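You operate a simulated robot arm through the tools that you are given. There is no shell and no other tool. Be economical: measure what you need, move in short steps, check, and stop when the job is done.

The job below is to be done with a simulated two-armed robot. You get a single attempt, and the scene is never put back.

JOB
Take the large size card from the top of the closer bench and leave it on the closer bench shelf. Then fetch the white box from the top of the lab bench and set it on the top of the light box. Then open the check left drawer, take the medium metal weight on the top of the run-off table and put it away in the inside of the check left drawer and shut the drawer again. The order counts. Set down upright: size card.

Only the result counts: the job must be done as asked and must still hold three seconds after the hand-in. Knocking over, shifting, dropping, spilling or breaking anything else fails it.

ROBOT AND FRAMES
Two 6-joint arms with two-finger parallel grippers on one trunk, on a base that drives. Base frame: it is fixed to the floor where the robot stands at the start and does not move with it; the origin is under the middle of the robot, x ahead of it, y to its left, z up; the surface under the hand at the start is at about z = 860. Lengths are in mm, angles in degrees, forces in N, time in s.
The left shoulder is at the start at [-89, 177, 806], the right one opposite. With the tool pointing down near the work surface each hand reaches from about 100 to 700 mm from the robot's upright axis, wherever it stands, measured 20 degrees to its own side. Places, roughly: check left drawer [2100, 7200, 700]; closer bench shelf [600, 100, 300]; inside of the check left drawer [2200, 7200, 600]; medium metal weight [2750, 7000, 750]; top of the light box [-1300, -600, 900]; white box [-1750, 1000, 1000]. Payload 1.57 kg a hand.
The tool frame of a hand sits at the grasp point between the pads (the TCP): z along the fingers, y along the line on which they close. The tips reach 30 mm beyond it. The gripper opens to 80 mm. The fingers are 17 mm wide and 12 mm thick; the gripper's body (40 by 82 mm) begins 80 mm behind the TCP.
Orientation is that of the tool frame in the base frame, as a unit quaternion [x, y, z, w]. With the fingers straight down and closing along the base's y, the tool's x points along the base's -x, its y along +y and its z along -z.

CONTROLS
- The arms move only by the tool servo_tool. It takes "left_motion", "right_motion" or both (then of equal length, played together; a hand with none holds still); each is a list of rows, each a list of 3 entries, a list of its own where there are three numbers: the shift along the tool's x, y, z in units of 250 mm (1.0 is 250 mm), then the turn, a rotation vector about the tool's x, y, z in units of 90 degrees (1.0 is 90 degrees), then the opening, from 0 (shut) to 1 (fully open). In form: [[[dx, dy, dz], [wx, wy, wz], fingers], ...]. A call has 1 to 10 rows; each row is the pose to reach, as a shift and turn from the pose commanded when the call began, along the tool's axes at that moment. A call with a number of a shift or a turn outside -1 to 1 is refused whole. A row lasts 0.2 s, in which the tool goes at most 50 mm and 8.6 degrees; a call with a longer step from one row to the next is refused whole, and so is a gripper value outside its range. A pose out of reach is approached as far as the arm can. The call stops where the force on the tool passes 40 N (or 10 N more than at its start, if that is more) or the arm is blocked; 0.2 s more then pass. The fingers move at their own pace (about 72 mm/s each) and stop on an object; they squeeze with about 43 N. The grip force told is the motor's: it shows also when the fingers shut on nothing. Time passes only in rows, and 0.2 s behind the last, so rows that repeat a pose let the fingers close. It gives the time, the measured TCP pose, the force on the tool (base axes), the opening and the grip force at its end, in the units of the frame above (readings bear some noise), with the torque about the TCP (base axes, N m) and any sound that the robot's microphone picked up, and new pictures: "show" is both (left out), scene, wrist or none (wrist: the cameras of the hands that moved).
- Cameras (640 x 400 px; columns grow to the right, rows downward): "scene" is now at [42.5, 53.1, 1541.2]; the picture's right is [0.58, -0.81, 0.00], its down [-0.56, -0.41, -0.72] and it looks along [0.58, 0.42, -0.70] (base axes); focal length 252 px, centre (320, 200). "left" rides on the left gripper at [72, 7, -122] in its tool frame; the picture's right is [-0.09, 1.00, 0.00], its down [-0.84, -0.08, -0.54] and it looks along [-0.54, -0.05, 0.84] (tool axes); focal length 238 px, centre (320, 200). "right" rides on the right gripper at [72, -7, -122] in its tool frame; the picture's right is [0.09, 1.00, 0.00], its down [-0.84, 0.08, -0.54] and it looks along [-0.54, 0.05, 0.84] (tool axes); focal length 238 px, centre (320, 200). There is no depth. A picture from a camera that has moved, and an enlarged one, comes with that camera's place and axes in the base frame and with its lens. The place of the scene camera against the robot may be out by one fixed shift of up to 25 mm in any direction.
- slide_trunk(by): slides the trunk up (or, below 0, down) by that many mm; the arms and the scene camera ride with it, the base frame stays. It gives what a move gives, with no picture.
- steer(legs): drives the robot by 1 to 6 legs, each [ahead, left, turn to the left] in mm, mm and degrees, along the robot's own axes; the way and the turn of a leg run together, so that a leg with both is an arc; at most 1500 mm and 180 degrees a leg. The arms and the cameras ride along, it lands a little off, and it stops where it bumps. It gives what a move gives, and a new picture of the scene camera.
- pan_tilt(pan, tilt): turns the head with the scene camera to pan (to the left, within 143 degrees either way) and tilt (down, from -29 to 69), counted from straight ahead of the robot. It gives what a move gives, and a new picture of the scene camera.
- inspect(camera, box): a new picture of the part [left, top, right, bottom] of that camera's present view, enlarged. It takes no simulated time.
- job_done(): hands the job in; it is judged then, once.

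Go step by step. Nothing tells you exact positions but the pictures and the camera data: compare them with the known pose of the tool, close in by small moves and look again before you grip or let go. The budget is 165 turns and 260 pictures, counting those below and the enlarged ones. Unless the task says otherwise, let go and move clear before handing in, and close with one line.

The tools are called after "Call:" as a command line: name --argument value ..., lists and objects as JSON in quotes. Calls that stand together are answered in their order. servo_tool: Moves the arms, as the interface text tells. Its arguments: {"type":"object","properties":{"left_motion":{"type":"array","items":{"type":"array"}},"right_motion":{"type":"array","items":{"type":"array"}},"show":{"type":"string","enum":["both","scene","wrist","none"]}},"required":[]} The other tools are called the same way: slide_trunk (by) slides the trunk up or down; steer (legs) drives the base; pan_tilt (pan, tilt) turns the head that bears the scene camera; inspect (camera, box) takes an enlarged picture of a part of a camera's view; job_done () hands the job in.

At the start:

```text
t: 0.0
left_position: [373.1, 420.4, 1063.5]
left_orientation: [0.0, 1.0, 0.001, 0.0]
left_contact_force: [0.5, -0.3, -0.5]
left_torque: [0.01, 0.0, 0.0]
left_opening: 79.9
left_grasp_force: 0.1
right_position: [410.2, 55.9, 1132.2]
right_orientation: [-0.001, 1.0, 0.0, 0.0]
right_contact_force: [0.5, 0.1, -0.2]
right_torque: [0.04, 0.01, -0.03]
right_opening: 80.2
right_grasp_force: 0.0
trunk travel left (down, up): [-250.0, 78.0]
robot x, y, heading: [1.4, 1.0, -0.1]
head pan, tilt: [35.8, 44.1]
```

scene: 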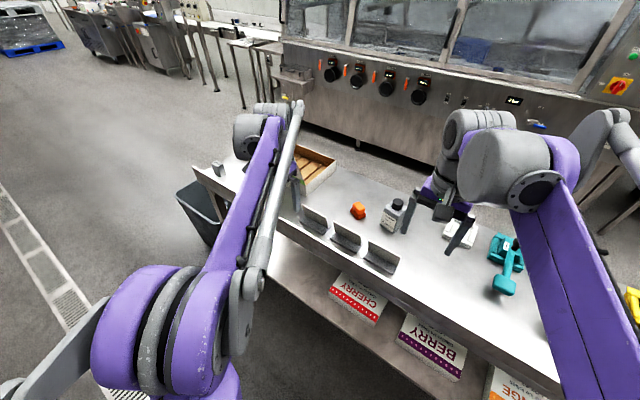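
right: 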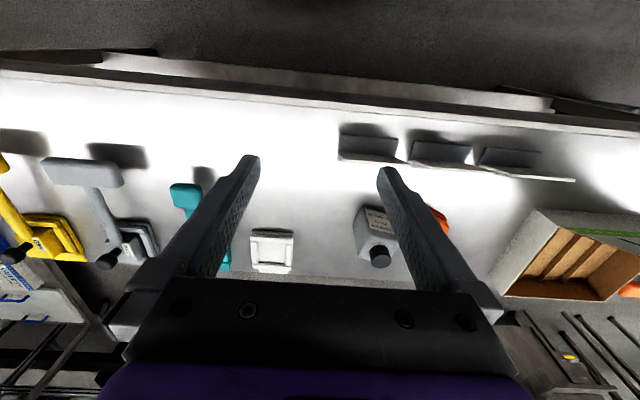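
left: 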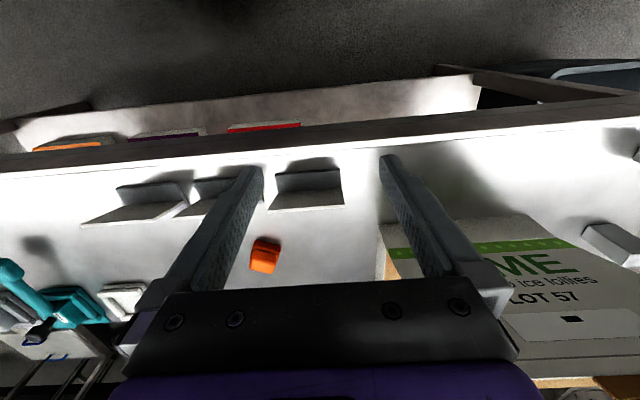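

I see three L-shaped cards on the closer bench, with cartons on a shelf below. I'll enlarge the cards to tell which is the large one.

Call:
inspect --camera "scene" --box '[280, 170, 440, 290]'

Call:
inspect --camera "right" --box '[310, 110, 610, 280]'

Call:
inspect --camera "left" --box '[60, 140, 360, 290]'

```text
3.33 times, centred on (360, 230) of scene
camera zoom: at [42.5, 53.1, 1541.2], right [0.58, -0.81, 0.0], down [-0.56, -0.41, -0.72], along [0.58, 0.42, -0.7], focal length 842 px, centre (187, 100)
```

zoom: 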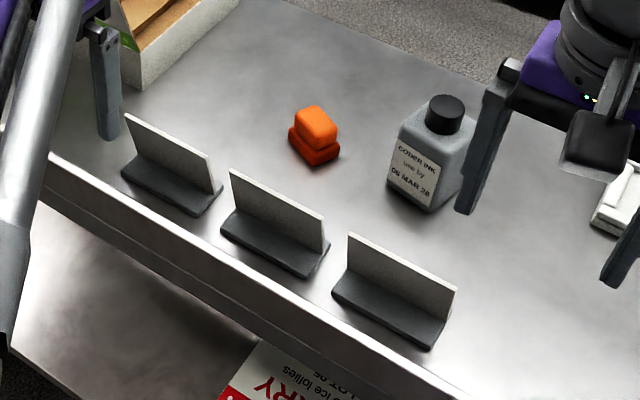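

```text
2.13 times, centred on (460, 195) of right
camera zoom: at [338.4, 50.1, 1254.3], right [-0.09, 1.0, 0.0], down [0.84, 0.08, 0.54], along [0.54, 0.05, -0.84], focal length 508 px, centre (21, 211)
```

zoom: 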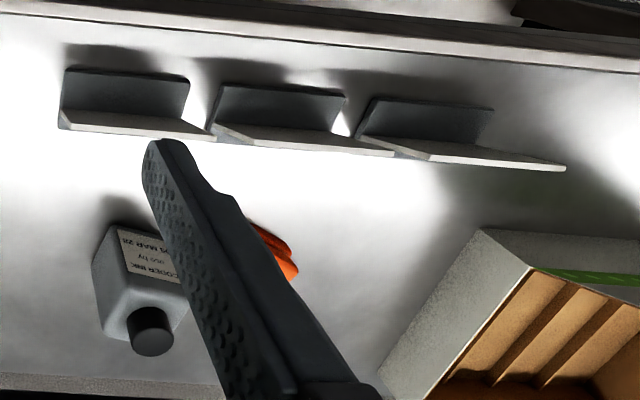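

```text
2.13 times, centred on (210, 215) of left
camera zoom: at [301.0, 428.8, 1185.2], right [0.09, 1.0, 0.0], down [0.84, -0.08, 0.54], along [0.54, -0.05, -0.84], focal length 508 px, centre (555, 168)
```

zoom: 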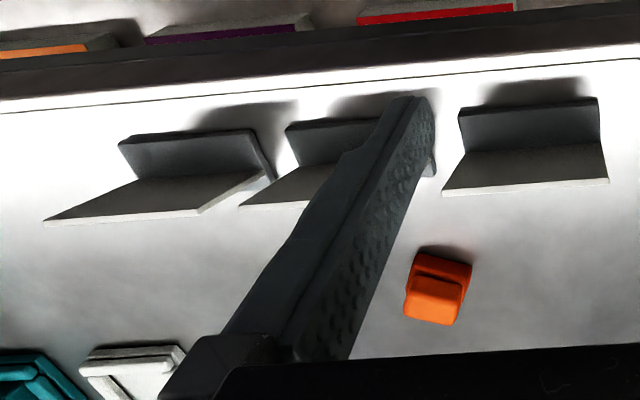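

The cards' faces are turned away from me, so I'll turn the left hand around to view them from the far side.

Call:
servo_tool --left_motion '[[[-0.09, -0.05, -0.03], [0, 0, 0.095], 1], [[-0.18, -0.1, -0.06], [0, 0, 0.19], 1], [[-0.27, -0.15, -0.09], [0, 0, 0.285], 1], [[-0.36, -0.2, -0.12], [0, 0, 0.38], 1], [[-0.45, -0.25, -0.15], [0, 0, 0.475], 1], [[-0.54, -0.3, -0.18], [0, 0, 0.57], 1], [[-0.63, -0.35, -0.21], [0, 0, 0.665], 1], [[-0.7, -0.4, -0.24], [0, 0, 0.76], 1], [[-0.78, -0.45, -0.24], [0, 0, 0.855], 1], [[-0.86, -0.5, -0.24], [0, 0, 0.95], 1]]' --show "wrist"

```text
t: 2.2
left_position: [526.9, 283.9, 1089.8]
left_orientation: [0.679, 0.734, 0.001, 0.001]
left_contact_force: [-0.7, -0.6, 0.0]
left_torque: [0.01, -0.03, 0.01]
left_opening: 80.1
left_grasp_force: 0.0
left hand out of reach, approached as far as the arm can: row 9, 10
right_position: [407.0, 55.0, 1134.4]
right_orientation: [0.0, 1.0, 0.001, 0.0]
right_contact_force: [-0.1, -0.2, 0.1]
right_torque: [0.02, -0.01, 0.01]
right_opening: 79.8
right_grasp_force: 0.1
trunk travel left (down, up): [-250.0, 78.0]
robot x, y, heading: [-3.3, -0.7, 0.1]
head pan, tilt: [35.8, 44.1]
camera left: at [528.8, 357.4, 1210.2], right [1.0, -0.02, 0.0], down [-0.01, -0.84, 0.54], along [-0.01, -0.54, -0.84], focal length 238 px, centre (320, 200)
```

left: 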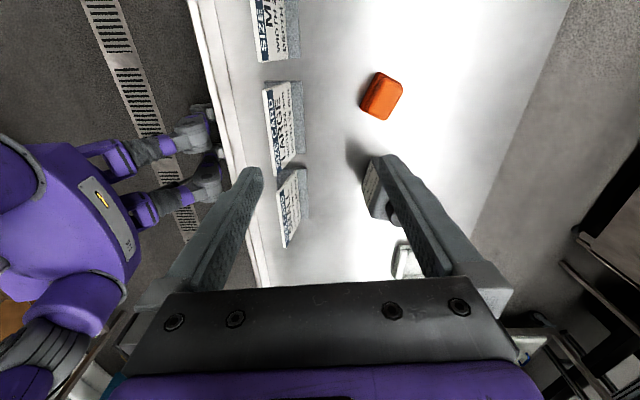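

Labels are visible from here. I'll enlarge.

Call:
inspect --camera "left" --box '[200, 0, 360, 130]'

Call:
inspect --camera "left" --box '[220, 70, 360, 260]'

```text
3.08 times, centred on (280, 65) of left
camera zoom: at [528.8, 357.4, 1210.2], right [1.0, -0.02, 0.0], down [-0.01, -0.84, 0.54], along [-0.01, -0.54, -0.84], focal length 733 px, centre (443, 615)
```

zoom: 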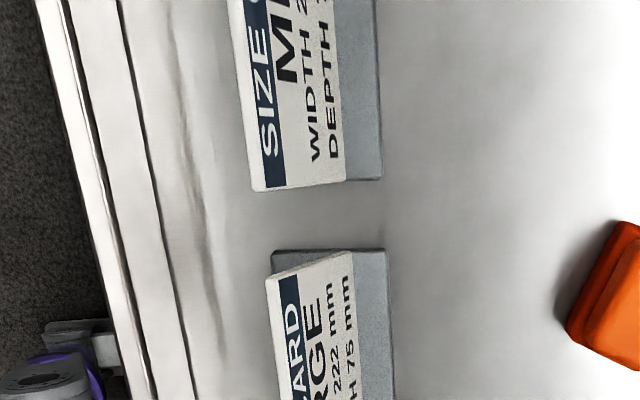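

```text
2.11 times, centred on (290, 165) of left
camera zoom: at [528.8, 357.4, 1210.2], right [1.0, -0.02, 0.0], down [-0.01, -0.84, 0.54], along [-0.01, -0.54, -0.84], focal length 502 px, centre (383, 274)
```

zoom: 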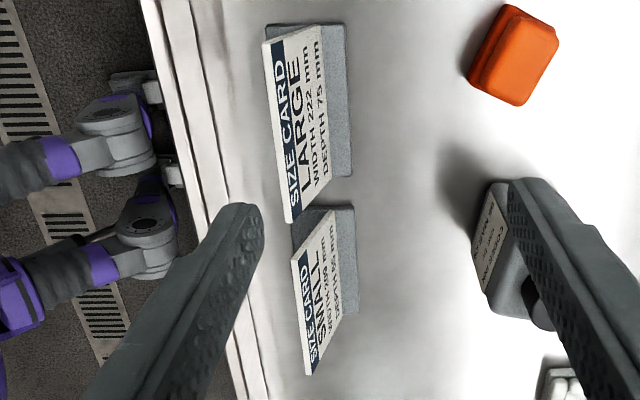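

The middle card is LARGE, with its foot spanning about x 454–503 and y 217–319. Next I move the left hand above it, closing along x.

Call:
servo_tool --left_motion '[[[-0.02, -0.08, 0.1], [0, 0, 0.025], 1], [[-0.04, -0.16, 0.2], [0, 0, 0.05], 1], [[-0.064, -0.23, 0.28], [0, 0, 0.05], 1], [[-0.064, -0.23, 0.28], [0, 0, 0.05], 1]]'

```text
t: 3.2
left_position: [475.1, 265.5, 1017.1]
left_orientation: [0.708, 0.706, 0.0, 0.0]
left_contact_force: [0.1, 0.5, -0.4]
left_torque: [-0.02, 0.01, -0.02]
left_opening: 79.9
left_grasp_force: 0.1
right_position: [410.1, 56.5, 1131.8]
right_orientation: [0.0, 1.0, 0.0, 0.0]
right_contact_force: [0.5, 0.1, -0.7]
right_torque: [-0.01, 0.02, -0.01]
right_opening: 80.1
right_grasp_force: 0.0
trunk travel left (down, up): [-250.0, 78.0]
robot x, y, heading: [0.9, -3.2, -0.2]
head pan, tilt: [35.8, 44.1]
camera scene: at [42.7, 53.1, 1541.2], right [0.58, -0.81, 0.0], down [-0.56, -0.41, -0.72], along [0.58, 0.42, -0.7], focal length 252 px, centre (320, 200)
camera left: at [480.9, 338.8, 1138.7], right [1.0, -0.09, 0.0], down [-0.08, -0.84, 0.54], along [-0.05, -0.54, -0.84], focal length 238 px, centre (320, 200)
```

scene: 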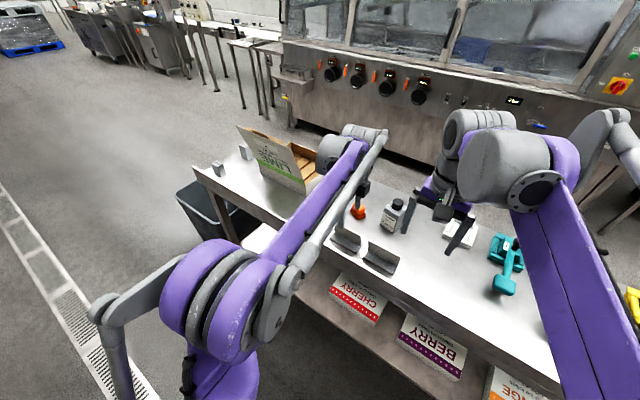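
left: 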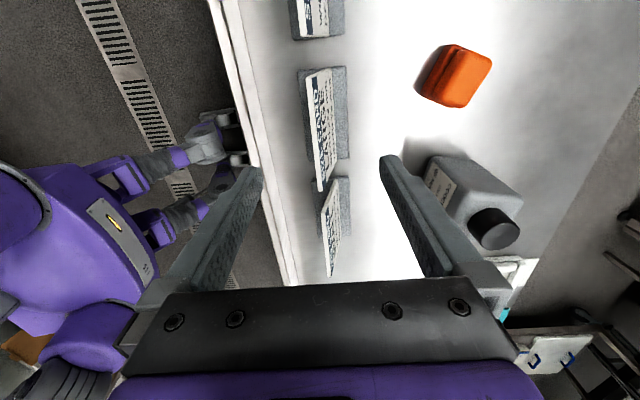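

Call:
inspect --camera "left" --box '[270, 50, 370, 210]'

Call:
inspect --camera "right" --box '[330, 100, 600, 210]'

```text
2.50 times, centred on (320, 130) of left
camera zoom: at [480.9, 338.8, 1138.7], right [1.0, -0.09, 0.0], down [-0.08, -0.84, 0.54], along [-0.05, -0.54, -0.84], focal length 596 px, centre (320, 375)
```

zoom: 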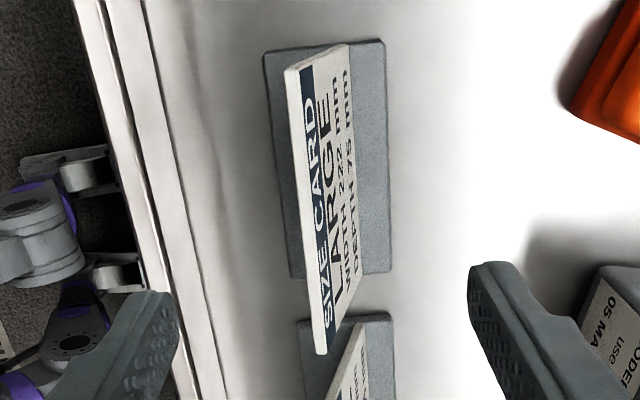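

```text
2.37 times, centred on (465, 155) of right
camera zoom: at [338.6, 50.1, 1254.2], right [-0.09, 1.0, 0.0], down [0.84, 0.08, 0.54], along [0.54, 0.05, -0.84], focal length 565 px, centre (-24, 307)
```

zoom: 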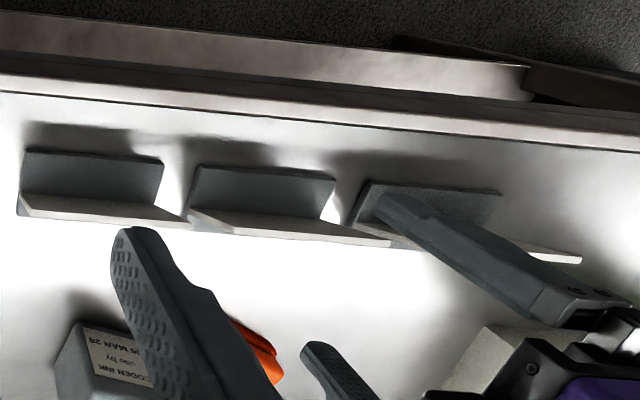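

The card leans back about 13°, with its top edge near (470, 269, 932). I'll tilt the hand to match and approach to a pre-grasp.

Call:
servo_tool --left_motion '[[[0.007, -0.03, 0.07], [-0.072, 0, 0], 1], [[0.014, -0.062, 0.154], [-0.144, 0, 0], 1], [[0.014, -0.062, 0.154], [-0.144, 0, 0], 1]]'

```text
t: 4.0
left_position: [458.0, 269.7, 978.1]
left_orientation: [0.702, 0.703, 0.081, 0.08]
left_contact_force: [0.1, -0.4, 0.5]
left_torque: [-0.02, -0.02, -0.01]
left_opening: 80.0
left_grasp_force: 0.1
right_position: [409.0, 56.4, 1134.0]
right_orientation: [0.0, 1.0, 0.0, 0.0]
right_contact_force: [0.2, -0.2, -0.9]
right_torque: [-0.02, -0.01, 0.0]
right_opening: 80.1
right_grasp_force: 0.1
trunk travel left (down, up): [-250.0, 78.0]
robot x, y, heading: [1.1, 2.1, -0.1]
head pan, tilt: [35.8, 44.1]
camera scene: at [43.1, 53.0, 1541.2], right [0.58, -0.81, 0.0], down [-0.57, -0.41, -0.72], along [0.58, 0.42, -0.7], focal length 252 px, centre (320, 200)
camera left: at [436.9, 343.2, 1098.0], right [0.97, -0.09, 0.22], down [-0.2, -0.84, 0.51], along [0.14, -0.54, -0.83], focal length 238 px, centre (320, 200)
```

scene: 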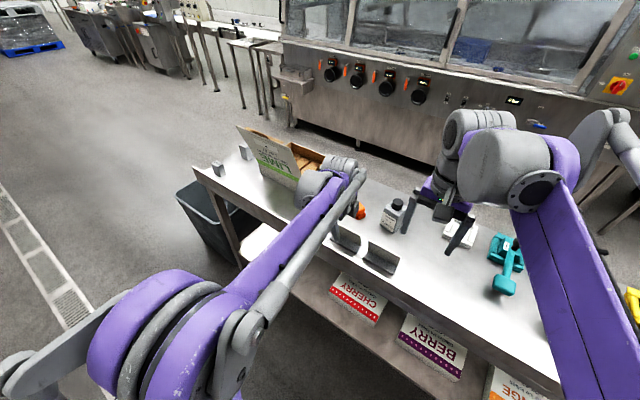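
left: 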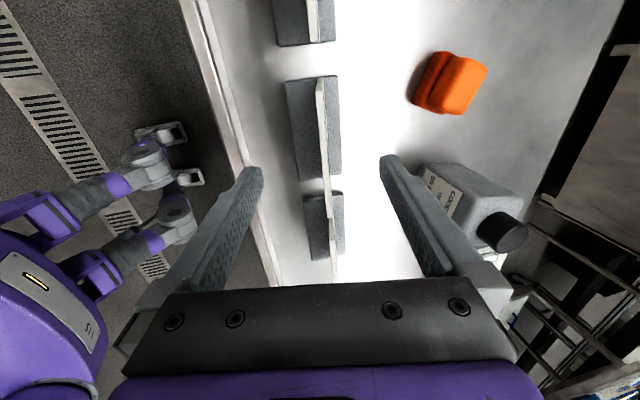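

The plate is seen edge-on between the fingers, so the tilt is right. I descend and close.

Call:
servo_tool --left_motion '[[[0, 0, 0.1], [0, 0, 0], 1], [[0, 0, 0.19], [0, 0, 0], 1], [[0, 0, 0.27], [0, 0, 0], 1], [[0, 0, 0.27], [0, 0, 0], 1], [[0, 0, 0.27], [0, 0, 0], 0], [[0, 0, 0.27], [0, 0, 0], 0], [[0, 0, 0.27], [0, 0, 0], 0], [[0, 0, 0.27], [0, 0, 0], 0]]'

```text
t: 5.8
left_position: [473.6, 269.4, 912.4]
left_orientation: [0.703, 0.702, 0.08, 0.079]
left_contact_force: [0.2, -0.7, 0.8]
left_torque: [0.0, -0.02, -0.02]
left_opening: 4.4
left_grasp_force: 24.3
right_position: [410.2, 56.4, 1132.0]
right_orientation: [0.0, 1.0, 0.0, 0.0]
right_contact_force: [-0.4, 0.0, -0.2]
right_torque: [-0.01, -0.02, -0.01]
right_opening: 80.0
right_grasp_force: 0.0
trunk travel left (down, up): [-250.0, 78.0]
robot x, y, heading: [0.2, 0.2, -0.1]
head pan, tilt: [35.8, 44.1]
camera scene: at [42.6, 53.1, 1541.2], right [0.58, -0.81, 0.0], down [-0.56, -0.41, -0.72], along [0.58, 0.42, -0.7], focal length 252 px, centre (320, 200)
camera left: at [452.7, 341.2, 1032.6], right [0.97, -0.09, 0.22], down [-0.2, -0.84, 0.51], along [0.14, -0.54, -0.83], focal length 238 px, centre (320, 200)
```

scene: 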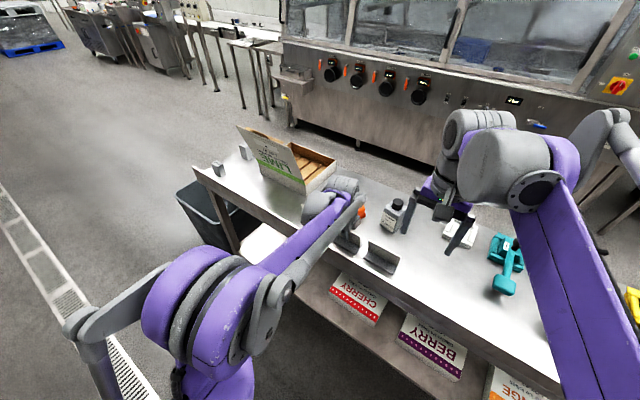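
left: 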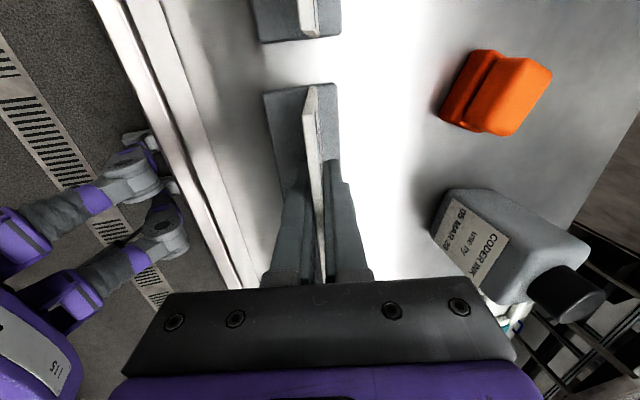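

The card is gripped (4.4 mm). I lift it straight up.

Call:
servo_tool --left_motion '[[[0, 0.027, -0.117], [0, 0, 0], 0], [[0, 0.063, -0.273], [0, 0, 0], 0], [[0, 0.099, -0.429], [0, 0, 0], 0], [[0, 0.135, -0.584], [0, 0, 0], 0], [[0, 0.135, -0.584], [0, 0, 0], 0]]' --show "wrist"

Call:
pan_tilt --pan 20 --tilt 60

```text
t: 7.0
left_position: [475.4, 268.1, 1065.1]
left_orientation: [0.703, 0.703, 0.08, 0.08]
left_contact_force: [0.0, -0.8, -0.2]
left_torque: [0.01, 0.02, 0.0]
left_opening: 4.1
left_grasp_force: 24.3
right_position: [409.6, 56.3, 1131.8]
right_orientation: [-0.001, 1.0, -0.001, 0.0]
right_contact_force: [1.4, -0.7, -1.0]
right_torque: [-0.04, 0.01, -0.01]
right_opening: 80.1
right_grasp_force: 0.1
trunk travel left (down, up): [-250.0, 78.0]
robot x, y, heading: [1.2, 1.3, -0.2]
head pan, tilt: [35.8, 44.1]
camera left: at [454.0, 341.8, 1184.4], right [0.97, -0.09, 0.22], down [-0.2, -0.84, 0.51], along [0.14, -0.54, -0.83], focal length 238 px, centre (320, 200)
```

left: 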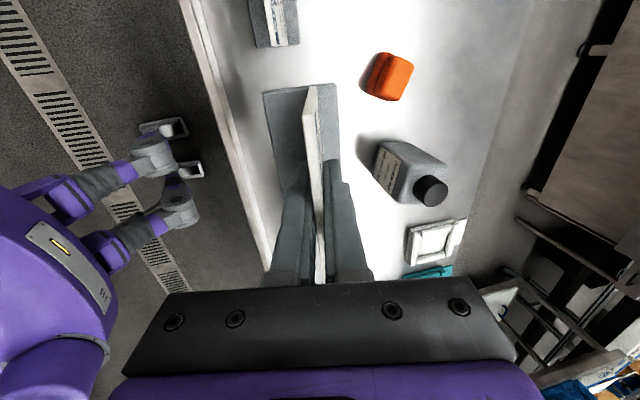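

```text
t: 7.8
left_position: [474.7, 268.6, 1063.0]
left_orientation: [0.702, 0.703, 0.081, 0.08]
left_contact_force: [0.4, 0.2, -0.9]
left_torque: [-0.03, 0.02, -0.01]
left_opening: 4.3
left_grasp_force: 25.2
right_position: [409.8, 58.2, 1132.2]
right_orientation: [0.0, 1.0, 0.0, 0.0]
right_contact_force: [-0.6, -0.2, -0.3]
right_torque: [-0.01, 0.01, 0.03]
right_opening: 80.0
right_grasp_force: 0.0
trunk travel left (down, up): [-250.0, 78.0]
robot x, y, heading: [1.5, -0.1, 0.0]
head pan, tilt: [20.0, 60.0]
camera scene: at [38.7, 27.9, 1520.6], right [0.34, -0.94, 0.0], down [-0.81, -0.3, -0.5], along [0.47, 0.17, -0.87], focal length 252 px, centre (320, 200)
```

scene: 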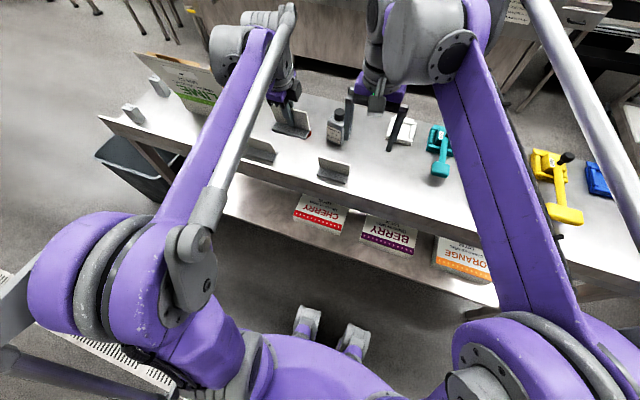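

The card is up. I back away to see the shelf properly.

Call:
steer --legs '[[-350, 0, 0]]'

Call:
pan_tilt --pan 25 --tilt 40

```text
t: 10.0
left_position: [128.6, 269.2, 1065.3]
left_orientation: [0.702, 0.703, 0.081, 0.08]
left_contact_force: [-0.1, 0.4, -1.2]
left_torque: [-0.03, -0.04, 0.02]
left_opening: 4.5
left_grasp_force: 24.9
right_position: [65.5, 56.3, 1132.3]
right_orientation: [-0.002, 1.0, 0.0, -0.001]
right_contact_force: [0.4, 0.7, 0.1]
right_torque: [0.02, -0.03, -0.01]
right_opening: 80.0
right_grasp_force: 0.1
trunk travel left (down, up): [-250.0, 78.0]
robot x, y, heading: [-348.0, 1.7, 0.0]
head pan, tilt: [20.0, 60.0]
camera scene: at [-305.9, 27.7, 1520.5], right [0.34, -0.94, 0.0], down [-0.81, -0.3, -0.5], along [0.47, 0.17, -0.87], focal length 252 px, centre (320, 200)
```

scene: 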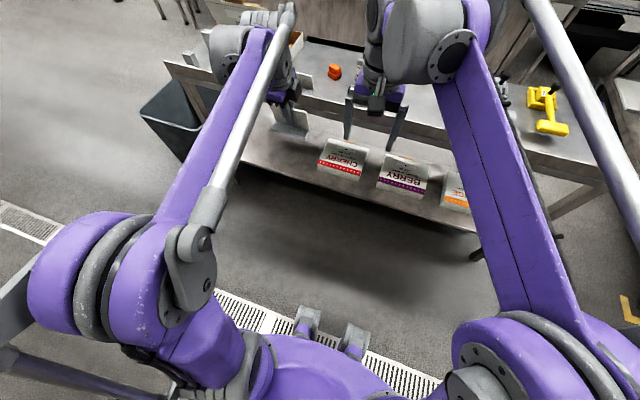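

```text
t: 10.9
left_position: [131.5, 269.3, 1064.1]
left_orientation: [0.702, 0.704, 0.08, 0.079]
left_contact_force: [0.4, -0.1, 0.3]
left_torque: [0.0, 0.03, -0.02]
left_opening: 4.4
left_grasp_force: 24.6
right_position: [66.6, 56.5, 1133.1]
right_orientation: [-0.002, 1.0, 0.0, 0.0]
right_contact_force: [0.7, 0.2, 0.0]
right_torque: [-0.01, -0.02, 0.0]
right_opening: 79.7
right_grasp_force: 0.0
trunk travel left (down, up): [-250.0, 78.0]
robot x, y, heading: [-346.1, -1.1, 0.1]
head pan, tilt: [25.0, 40.0]
camera scene: at [-291.1, 40.8, 1547.2], right [0.42, -0.91, 0.0], down [-0.58, -0.27, -0.77], along [0.69, 0.32, -0.64], focal length 252 px, centre (320, 200)
```

scene: 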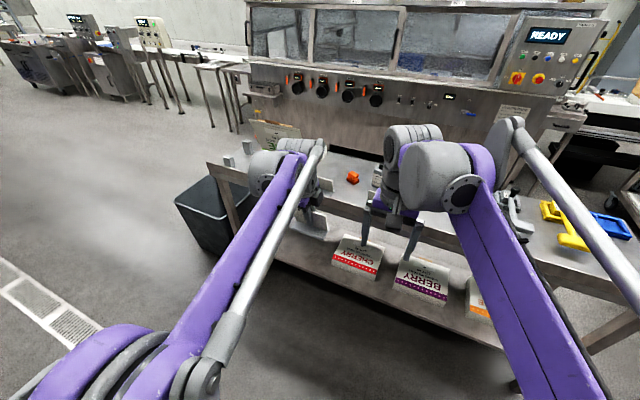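

I lower the trunk to bring the arms to shelf height and look again.

Call:
slide_trunk --by -245

Call:
pan_tilt --pan 30 --tilt 30

```text
t: 13.4
left_position: [129.9, 269.6, 818.9]
left_orientation: [0.702, 0.703, 0.08, 0.08]
left_contact_force: [0.3, 0.7, -1.3]
left_torque: [-0.01, 0.0, 0.0]
left_opening: 4.5
left_grasp_force: 24.9
right_position: [64.7, 56.5, 887.1]
right_orientation: [0.0, 1.0, 0.0, 0.0]
right_contact_force: [-0.3, 0.1, -0.5]
right_torque: [0.01, -0.02, 0.01]
right_opening: 80.2
right_grasp_force: 0.1
trunk travel left (down, up): [-5.0, 323.0]
robot x, y, heading: [-342.9, 0.3, 0.2]
head pan, tilt: [25.0, 40.0]
```

```text
t: 14.1
left_position: [130.2, 269.8, 818.0]
left_orientation: [0.702, 0.703, 0.08, 0.08]
left_contact_force: [0.3, 0.5, -0.9]
left_torque: [-0.01, -0.02, 0.01]
left_opening: 4.4
left_grasp_force: 25.3
right_position: [65.3, 56.7, 888.5]
right_orientation: [-0.001, 1.0, 0.0, 0.0]
right_contact_force: [0.2, -0.8, 0.0]
right_torque: [-0.02, 0.0, 0.01]
right_opening: 80.3
right_grasp_force: 0.1
trunk travel left (down, up): [-5.0, 323.0]
robot x, y, heading: [-344.8, 0.2, 0.2]
head pan, tilt: [30.0, 30.0]
camera scene: at [-240.5, 50.2, 1314.9], right [0.5, -0.87, 0.0], down [-0.43, -0.25, -0.87], along [0.75, 0.43, -0.5], focal length 252 px, centre (320, 200)
```

scene: 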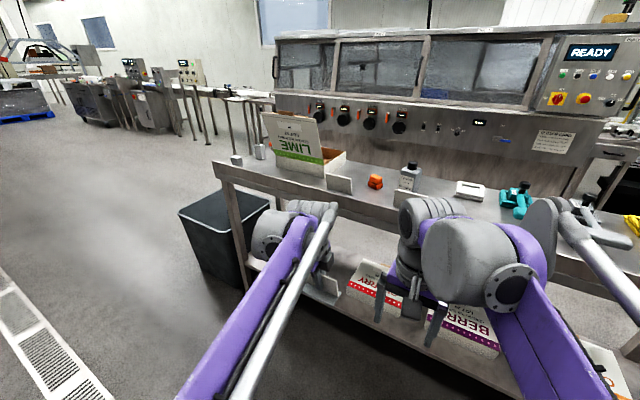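

The shelf is free left of the CHERRY carton (y > ~370). I shift the robot left and lower the hand in front of the bench.

Call:
steer --legs '[[0, 220, 0]]'

Call:
servo_tool --left_motion '[[[0, -0.0333, 0.144], [0, 0, 0], 0], [[0, -0.0666, 0.288], [0, 0, 0], 0], [[0, -0.1, 0.432], [0, 0, 0], 0], [[0, -0.1332, 0.577], [0, 0, 0], 0], [[0, -0.1665, 0.721], [0, 0, 0], 0], [[0, -0.1665, 0.721], [0, 0, 0], 0]]' --show "none"

Call:
servo_tool --left_motion '[[[0, -0.0333, 0.144], [0, 0, 0], 0], [[0, -0.0666, 0.288], [0, 0, 0], 0], [[0, -0.1, 0.432], [0, 0, 0], 0], [[0, -0.1332, 0.577], [0, 0, 0], 0], [[0, -0.1665, 0.721], [0, 0, 0], 0], [[0, -0.1665, 0.721], [0, 0, 0], 0]]'

```text
t: 16.7
left_position: [129.1, 489.8, 818.0]
left_orientation: [0.701, 0.705, 0.08, 0.079]
left_contact_force: [0.4, 0.0, -0.7]
left_torque: [0.0, 0.0, -0.02]
left_opening: 4.1
left_grasp_force: 24.8
right_position: [64.3, 275.9, 887.1]
right_orientation: [-0.003, 1.0, 0.0, 0.0]
right_contact_force: [0.1, 0.0, 0.9]
right_torque: [-0.02, 0.0, 0.03]
right_opening: 80.0
right_grasp_force: 0.1
trunk travel left (down, up): [-5.0, 323.0]
robot x, y, heading: [-344.4, 220.6, 0.3]
head pan, tilt: [30.0, 30.0]
camera scene: at [-241.3, 269.4, 1314.9], right [0.5, -0.86, 0.0], down [-0.43, -0.25, -0.87], along [0.75, 0.44, -0.5], focal length 252 px, centre (320, 200)
```

scene: 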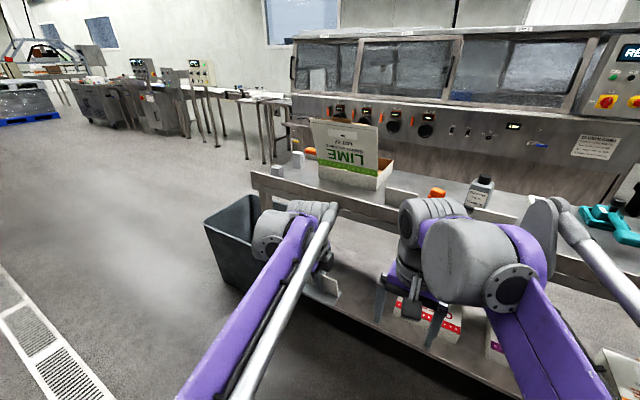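

```text
t: 18.1
left_position: [130.0, 489.1, 633.5]
left_orientation: [0.701, 0.704, 0.081, 0.08]
left_contact_force: [-0.2, 0.8, -0.7]
left_torque: [-0.03, 0.01, 0.01]
left_opening: 4.2
left_grasp_force: 24.8
right_position: [64.4, 277.0, 887.8]
right_orientation: [-0.002, 1.0, 0.0, 0.0]
right_contact_force: [-0.6, 0.4, -0.1]
right_torque: [0.0, 0.01, -0.03]
right_opening: 79.9
right_grasp_force: 0.0
trunk travel left (down, up): [-5.0, 323.0]
robot x, y, heading: [-341.8, 219.1, 0.2]
head pan, tilt: [30.0, 30.0]
```

```text
t: 19.5
left_position: [128.7, 490.7, 448.9]
left_orientation: [0.701, 0.704, 0.08, 0.08]
left_contact_force: [0.0, 0.6, -1.0]
left_torque: [0.03, 0.02, 0.02]
left_opening: 4.3
left_grasp_force: 24.9
right_position: [65.6, 277.6, 888.6]
right_orientation: [-0.003, 1.0, 0.001, 0.001]
right_contact_force: [-0.5, 0.2, -0.2]
right_torque: [0.01, -0.04, 0.04]
right_opening: 79.8
right_grasp_force: 0.0
trunk travel left (down, up): [-5.0, 323.0]
robot x, y, heading: [-348.4, 220.2, 0.3]
head pan, tilt: [30.0, 30.0]
camera scene: at [-241.4, 269.2, 1314.9], right [0.5, -0.86, 0.0], down [-0.43, -0.25, -0.87], along [0.75, 0.44, -0.5], focal length 252 px, centre (320, 200)
camera left: at [107.9, 562.1, 569.3], right [0.97, -0.09, 0.22], down [-0.19, -0.84, 0.51], along [0.14, -0.54, -0.83], focal length 238 px, centre (320, 200)
```

scene: 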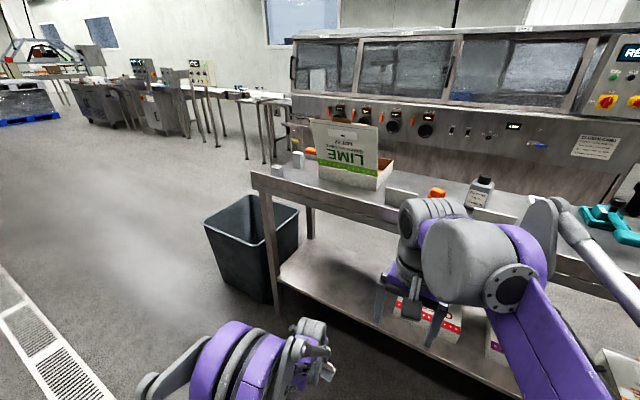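
left: 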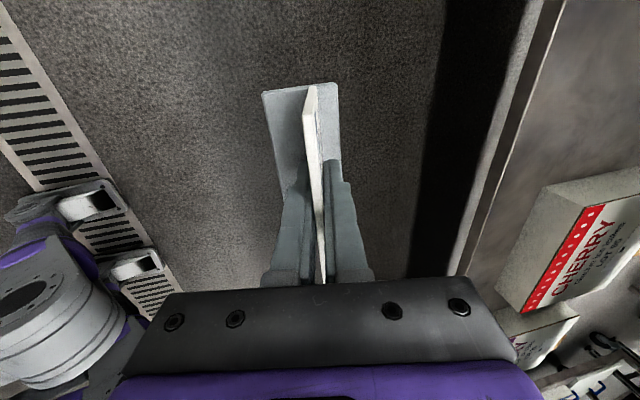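

The shelf is clear at y≈490 and its top is near z≈275. I pull the right hand back so it won't hit the bench top, then drive in.

Call:
servo_tool --right_motion '[[[0.13, 0, -0.12], [0, 0, 0], 1], [[0.26, 0, -0.24], [0, 0, 0], 1], [[0.39, 0, -0.36], [0, 0, 0], 1], [[0.52, 0, -0.48], [0, 0, 0], 1], [[0.65, 0, -0.6], [0, 0, 0], 1], [[0.78, 0, -0.7], [0, 0, 0], 1], [[0.78, 0, -0.7], [0, 0, 0], 1]]' --show "none"

Call:
steer --legs '[[280, 0, 0]]'

```text
t: 21.1
left_position: [128.4, 489.2, 450.1]
left_orientation: [0.701, 0.704, 0.08, 0.08]
left_contact_force: [-0.5, -0.7, -0.1]
left_torque: [0.0, -0.03, 0.0]
left_opening: 4.2
left_grasp_force: 24.4
right_position: [-122.2, 275.4, 1060.2]
right_orientation: [0.007, 1.0, -0.002, 0.0]
right_contact_force: [1.0, 0.2, -0.3]
right_torque: [0.04, 0.03, 0.02]
right_opening: 79.8
right_grasp_force: 0.0
trunk travel left (down, up): [-5.0, 323.0]
robot x, y, heading: [-341.8, 215.0, 0.2]
head pan, tilt: [30.0, 30.0]
```

```text
t: 23.0
left_position: [402.6, 491.5, 449.6]
left_orientation: [0.701, 0.705, 0.08, 0.079]
left_contact_force: [0.1, 0.9, 0.4]
left_torque: [-0.01, 0.0, 0.0]
left_opening: 4.1
left_grasp_force: 24.9
right_position: [149.6, 276.2, 1060.3]
right_orientation: [0.006, 1.0, -0.003, 0.0]
right_contact_force: [0.9, 0.1, -0.8]
right_torque: [-0.01, 0.0, -0.01]
right_opening: 79.7
right_grasp_force: 0.1
trunk travel left (down, up): [-5.0, 323.0]
robot x, y, heading: [-73.1, 217.2, 0.4]
head pan, tilt: [30.0, 30.0]
camera scene: at [36.9, 264.1, 1322.3], right [0.42, -0.91, 0.0], down [-0.39, -0.18, -0.9], along [0.82, 0.38, -0.43], focal length 252 px, centre (320, 200)
```

scene: 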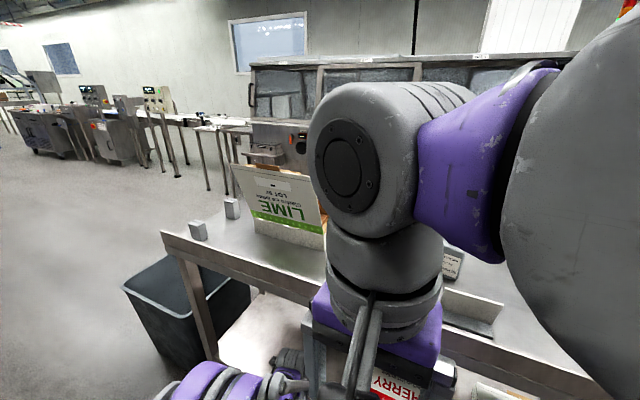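

The right hand seems too close to the head, so I ease it forward and down, then check the left wrist view.

Call:
servo_tool --right_motion '[[[-0.1, 0, 0.15], [0, 0, 0], 1], [[-0.2, 0, 0.3], [0, 0, 0], 1], [[-0.3, 0, 0.36], [0, 0, 0], 1], [[-0.3, 0, 0.36], [0, 0, 0], 1]]' --left_motion '[[[0, 0, 0], [0, 0, 0], 0], [[0, 0, 0], [0, 0, 0], 0], [[0, 0, 0], [0, 0, 0], 0], [[0, 0, 0], [0, 0, 0], 0]]' --show "both"

```text
t: 24.0
left_position: [400.8, 490.7, 450.2]
left_orientation: [0.701, 0.704, 0.079, 0.08]
left_contact_force: [0.8, 0.6, 0.1]
left_torque: [0.01, 0.01, 0.04]
left_opening: 4.2
left_grasp_force: 24.6
right_position: [223.4, 274.5, 971.4]
right_orientation: [0.006, 1.0, -0.001, 0.0]
right_contact_force: [-0.3, -0.2, 0.7]
right_torque: [0.0, -0.01, 0.0]
right_opening: 80.3
right_grasp_force: 0.0
trunk travel left (down, up): [-5.0, 323.0]
robot x, y, heading: [-71.3, 219.8, 0.5]
head pan, tilt: [30.0, 30.0]
camera scene: at [31.1, 270.5, 1314.9], right [0.5, -0.86, 0.0], down [-0.43, -0.25, -0.87], along [0.75, 0.44, -0.5], focal length 252 px, centre (320, 200)
camera right: at [152.9, 269.8, 1092.0], right [-0.08, 1.0, 0.0], down [0.84, 0.07, 0.54], along [0.54, 0.04, -0.84], focal length 238 px, centre (320, 200)
camera left: at [380.2, 563.9, 569.8], right [0.97, -0.09, 0.22], down [-0.19, -0.84, 0.51], along [0.14, -0.54, -0.83], focal length 238 px, centre (320, 200)
```

scene: 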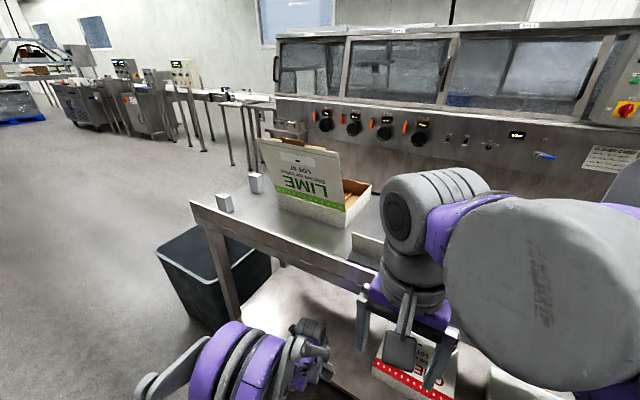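
right: 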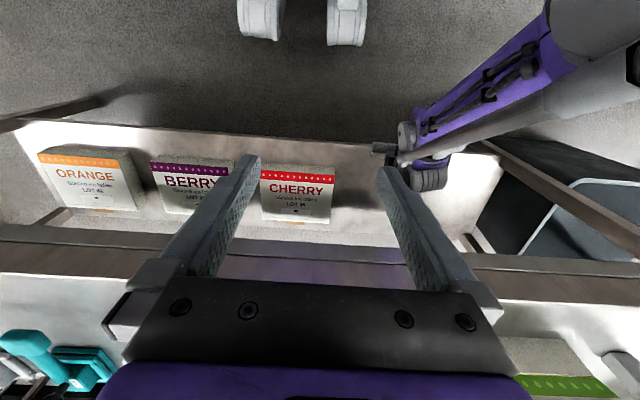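
left: 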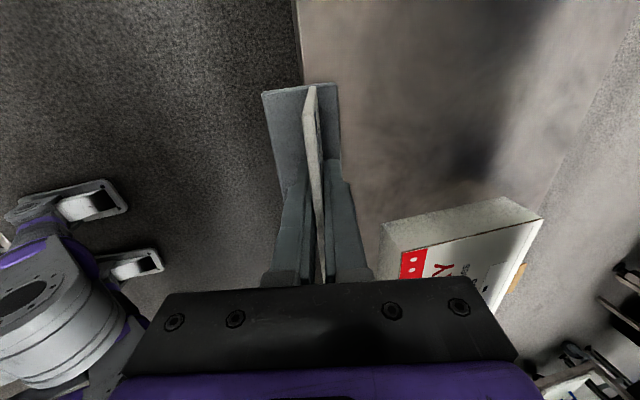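

CHERRY's side is at y≈304 and the shelf edge at x≈430, so there's ample room. I drive 75 mm further in, then reach forward and lower partway.

Call:
steer --legs '[[75, 0, 0]]'

Call:
servo_tool --left_motion '[[[0, 0.07, 0.016], [0, 0, 0], 0], [[0, 0.136, 0.0315], [0, 0, 0], 0], [[0, 0.103, 0.175], [0, 0, 0], 0], [[0, 0.068, 0.325], [0, 0, 0], 0], [[0, 0.068, 0.325], [0, 0, 0], 0]]'

```text
t: 25.0
left_position: [474.9, 491.4, 449.1]
left_orientation: [0.7, 0.705, 0.079, 0.079]
left_contact_force: [0.2, -0.4, -0.7]
left_torque: [0.0, -0.01, -0.01]
left_opening: 4.3
left_grasp_force: 24.5
right_position: [298.2, 275.4, 969.2]
right_orientation: [0.005, 1.0, -0.003, 0.0]
right_contact_force: [0.3, -0.1, 0.1]
right_torque: [-0.03, 0.03, 0.04]
right_opening: 80.3
right_grasp_force: 0.0
trunk travel left (down, up): [-5.0, 323.0]
robot x, y, heading: [1.3, 220.0, 0.3]
head pan, tilt: [30.0, 30.0]
camera scene: at [105.8, 271.2, 1314.9], right [0.51, -0.86, 0.0], down [-0.43, -0.25, -0.87], along [0.75, 0.44, -0.5], focal length 252 px, centre (320, 200)
```

scene: 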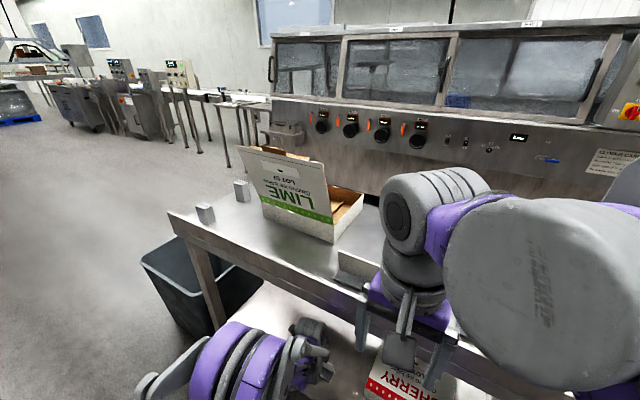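

```text
t: 26.2
left_position: [507.5, 491.9, 375.7]
left_orientation: [0.7, 0.705, 0.081, 0.08]
left_contact_force: [3.3, 1.1, 21.2]
left_torque: [-0.04, -0.76, -0.02]
left_opening: 4.3
left_grasp_force: 24.9
right_position: [296.8, 274.3, 971.0]
right_orientation: [0.004, 1.0, -0.002, 0.0]
right_contact_force: [0.2, 0.2, 1.2]
right_torque: [-0.01, 0.0, 0.03]
right_opening: 80.0
right_grasp_force: 0.1
trunk travel left (down, up): [-5.0, 323.0]
robot x, y, heading: [0.8, 218.7, 0.4]
head pan, tilt: [30.0, 30.0]
camera scene: at [103.6, 270.4, 1315.1], right [0.51, -0.86, 0.0], down [-0.43, -0.25, -0.87], along [0.75, 0.44, -0.5], focal length 252 px, centre (320, 200)
camera left: at [486.7, 563.9, 495.7], right [0.97, -0.09, 0.23], down [-0.19, -0.84, 0.51], along [0.15, -0.54, -0.83], focal length 238 px, centre (320, 200)
```

scene: 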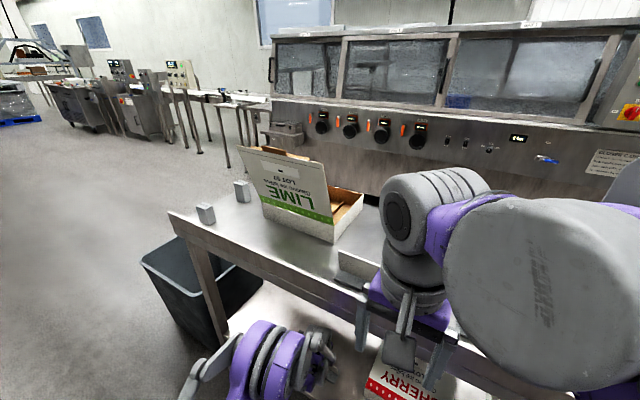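
left: 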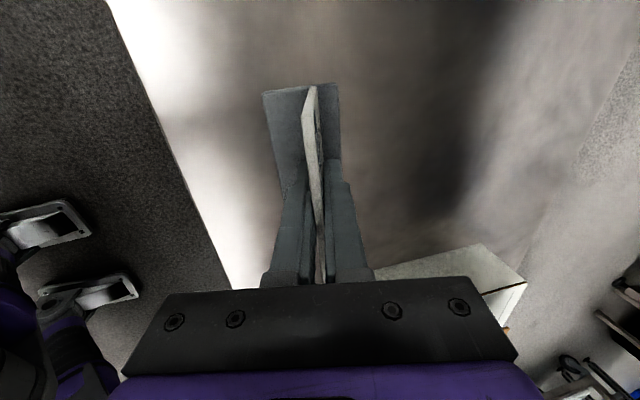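

The card touched the shelf (21 N up at TCP z≈376, so the shelf is at about 323). I ease up slightly, then release.

Call:
servo_tool --left_motion '[[[0, 0.0036, -0.0156], [0, 0, 0], 0], [[0, 0.0036, -0.0156], [0, 0, 0], 0]]' --show "none"

```text
t: 26.8
left_position: [508.4, 491.3, 379.1]
left_orientation: [0.7, 0.705, 0.079, 0.079]
left_contact_force: [0.4, -0.3, -0.3]
left_torque: [0.01, -0.01, -0.02]
left_opening: 4.2
left_grasp_force: 24.9
right_position: [299.1, 275.9, 971.6]
right_orientation: [0.006, 1.0, -0.003, 0.001]
right_contact_force: [-0.4, 0.5, -0.8]
right_torque: [0.02, 0.01, 0.0]
right_opening: 79.9
right_grasp_force: 0.0
trunk travel left (down, up): [-5.0, 323.0]
robot x, y, heading: [-2.0, 219.7, 1.0]
head pan, tilt: [30.0, 30.0]
```

Call:
servo_tool --left_motion '[[[0, -0.002, 0.009], [0, 0, 0], 0], [[0, -0.002, 0.009], [0, 0, 0], 0]]' --show "none"

```text
t: 27.4
left_position: [509.0, 490.9, 376.8]
left_orientation: [0.7, 0.705, 0.08, 0.08]
left_contact_force: [0.2, -0.1, 0.5]
left_torque: [-0.02, -0.02, 0.03]
left_opening: 4.1
left_grasp_force: 25.3
right_position: [297.2, 275.5, 969.9]
right_orientation: [0.005, 1.0, -0.002, 0.0]
right_contact_force: [0.7, -0.4, 0.0]
right_torque: [0.01, 0.01, -0.03]
right_opening: 80.2
right_grasp_force: 0.1
trunk travel left (down, up): [-5.0, 323.0]
robot x, y, heading: [-1.4, 222.7, 0.4]
head pan, tilt: [30.0, 30.0]
```

Just about touching. I open the fingers and look.

Call:
servo_tool --left_motion '[[[0, -0.001, 0.005], [0, 0, 0], 0], [[0, -0.001, 0.005], [0, 0, 0], 0.3], [[0, -0.001, 0.005], [0, 0, 0], 1], [[0, -0.001, 0.005], [0, 0, 0], 1], [[0, -0.001, 0.005], [0, 0, 0], 1]]' --show "wrist"

```text
t: 28.6
left_position: [510.1, 492.1, 374.9]
left_orientation: [0.7, 0.705, 0.08, 0.079]
left_contact_force: [-0.3, 0.1, -0.1]
left_torque: [0.01, 0.02, 0.0]
left_opening: 80.1
left_grasp_force: 0.0
right_position: [297.3, 275.4, 970.6]
right_orientation: [0.006, 1.0, -0.003, -0.001]
right_contact_force: [-0.1, 0.4, 0.5]
right_torque: [0.0, -0.01, 0.01]
right_opening: 80.1
right_grasp_force: 0.1
trunk travel left (down, up): [-5.0, 323.0]
robot x, y, heading: [-0.4, 222.1, 0.5]
head pan, tilt: [30.0, 30.0]
camera left: at [488.1, 565.0, 495.1], right [0.97, -0.09, 0.22], down [-0.19, -0.84, 0.51], along [0.14, -0.54, -0.83], focal length 238 px, centre (320, 200)
```

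left: 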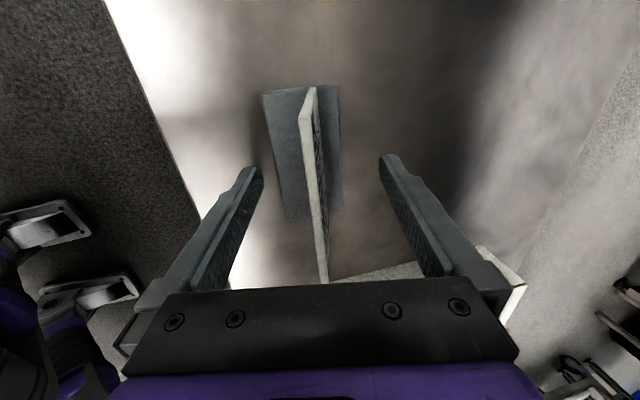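

Released, and the card stands. I retreat upward along the tool axis, then back out.

Call:
servo_tool --left_motion '[[[0, 0, -0.1], [0, 0, 0], 1], [[0, 0, -0.22], [0, 0, 0], 1], [[0, 0, -0.36], [0, 0, 0], 1], [[0, 0, -0.42], [0, 0, 0], 1], [[0, 0, -0.42], [0, 0, 0], 1]]' --show "wrist"

Call:
steer --legs '[[-500, 0, 0]]'

```text
t: 29.8
left_position: [484.4, 493.0, 475.3]
left_orientation: [0.7, 0.705, 0.08, 0.08]
left_contact_force: [-0.8, 0.2, 0.6]
left_torque: [0.01, 0.02, 0.04]
left_opening: 79.9
left_grasp_force: 0.1
right_position: [298.1, 276.0, 970.9]
right_orientation: [0.005, 1.0, -0.002, 0.0]
right_contact_force: [-0.4, 0.6, -0.2]
right_torque: [0.01, -0.01, 0.0]
right_opening: 79.9
right_grasp_force: 0.1
trunk travel left (down, up): [-5.0, 323.0]
robot x, y, heading: [1.3, 222.4, 0.6]
head pan, tilt: [30.0, 30.0]
camera left: at [463.5, 566.0, 596.5], right [0.97, -0.09, 0.22], down [-0.19, -0.84, 0.51], along [0.14, -0.54, -0.83], focal length 238 px, centre (320, 200)
```

left: 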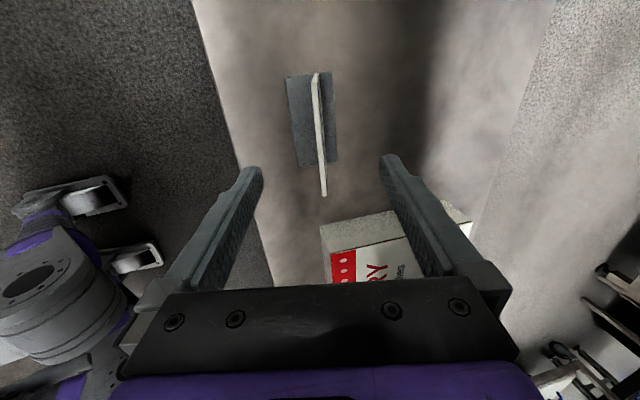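

```text
t: 32.7
left_position: [-7.5, 487.6, 476.6]
left_orientation: [0.702, 0.703, 0.08, 0.08]
left_contact_force: [-0.7, 0.1, 0.6]
left_torque: [-0.01, -0.02, -0.02]
left_opening: 80.0
left_grasp_force: 0.1
right_position: [-195.6, 272.2, 971.1]
right_orientation: [0.008, 1.0, -0.002, 0.0]
right_contact_force: [-1.0, 0.2, -0.1]
right_torque: [0.0, -0.01, 0.0]
right_opening: 79.9
right_grasp_force: 0.2
trunk travel left (down, up): [-5.0, 323.0]
robot x, y, heading: [-493.2, 217.6, -0.0]
head pan, tilt: [30.0, 30.0]
camera scene: at [-389.1, 268.8, 1314.9], right [0.5, -0.87, 0.0], down [-0.43, -0.25, -0.87], along [0.75, 0.43, -0.5], focal length 252 px, centre (320, 200)
```

scene: 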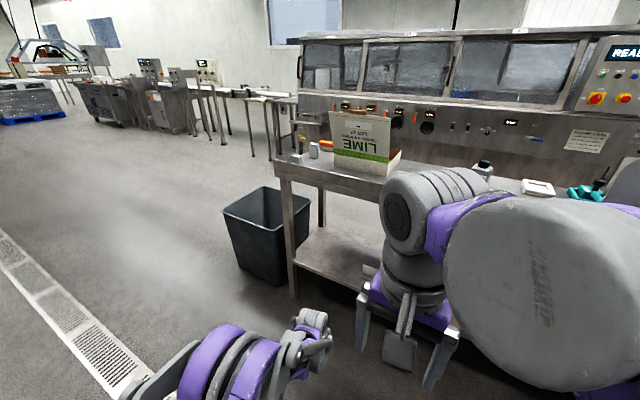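

The card stands on the shelf. I raise the trunk and look behind for the white box and light box.

Call:
slide_trunk --by 245

Call:
pan_tilt --pan 140 --tilt 25

Call:
pan_tilt --pan -140 --tilt 25

```text
t: 35.3
left_position: [-8.2, 488.1, 720.8]
left_orientation: [0.702, 0.703, 0.08, 0.079]
left_contact_force: [0.1, -0.7, -1.0]
left_torque: [-0.02, 0.01, 0.0]
left_opening: 80.2
left_grasp_force: 0.0
right_position: [-195.7, 272.1, 1216.6]
right_orientation: [0.008, 1.0, -0.003, 0.0]
right_contact_force: [0.5, 0.4, 0.4]
right_torque: [-0.02, 0.01, -0.03]
right_opening: 80.0
right_grasp_force: 0.0
trunk travel left (down, up): [-250.0, 78.0]
robot x, y, heading: [-493.1, 218.7, -0.2]
head pan, tilt: [30.0, 30.0]
```

```text
t: 37.2
left_position: [-8.0, 488.8, 720.5]
left_orientation: [0.702, 0.703, 0.081, 0.08]
left_contact_force: [-0.3, 0.3, -1.1]
left_torque: [-0.02, 0.0, 0.02]
left_opening: 80.1
left_grasp_force: 0.1
right_position: [-196.0, 272.9, 1216.8]
right_orientation: [0.009, 1.0, -0.001, 0.0]
right_contact_force: [-0.2, 0.0, -0.2]
right_torque: [0.01, 0.03, -0.03]
right_opening: 79.9
right_grasp_force: 0.0
trunk travel left (down, up): [-250.0, 78.0]
robot x, y, heading: [-491.6, 216.9, 0.1]
head pan, tilt: [140.0, 25.0]
camera scene: at [-587.2, 282.7, 1570.6], right [0.64, 0.77, 0.0], down [0.32, -0.27, -0.91], along [-0.69, 0.58, -0.42], focal length 252 px, centre (320, 200)
```

scene: 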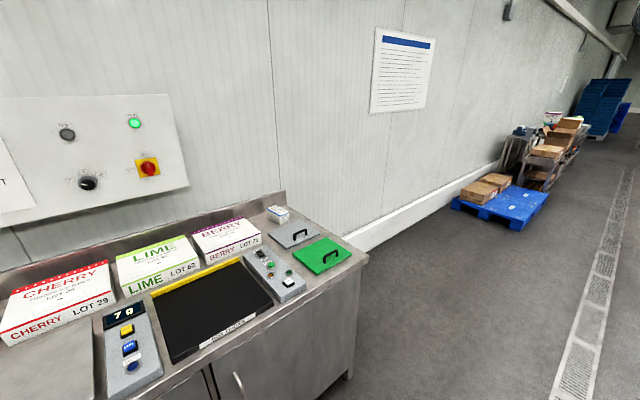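

```text
t: 41.0
left_position: [-7.1, 488.6, 721.2]
left_orientation: [0.703, 0.702, 0.08, 0.08]
left_contact_force: [0.3, 0.7, -0.1]
left_torque: [-0.02, -0.01, -0.02]
left_opening: 80.0
left_grasp_force: 0.1
right_position: [-196.0, 272.9, 1214.9]
right_orientation: [0.009, 1.0, -0.002, -0.001]
right_contact_force: [0.2, -0.6, 0.3]
right_torque: [0.0, 0.0, 0.0]
right_opening: 79.8
right_grasp_force: 0.0
trunk travel left (down, up): [-250.0, 78.0]
robot x, y, heading: [-497.6, 215.5, 0.2]
head pan, tilt: [-140.0, 25.0]
camera scene: at [-587.2, 164.2, 1570.6], right [-0.64, 0.77, 0.0], down [0.32, 0.27, -0.91], along [-0.69, -0.58, -0.42], focal length 252 px, centre (320, 200)
```

scene: 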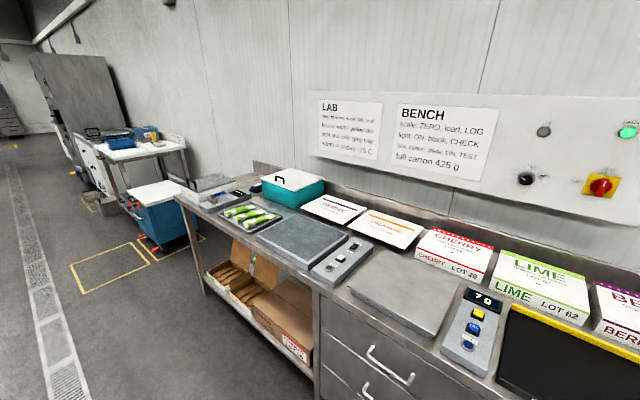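

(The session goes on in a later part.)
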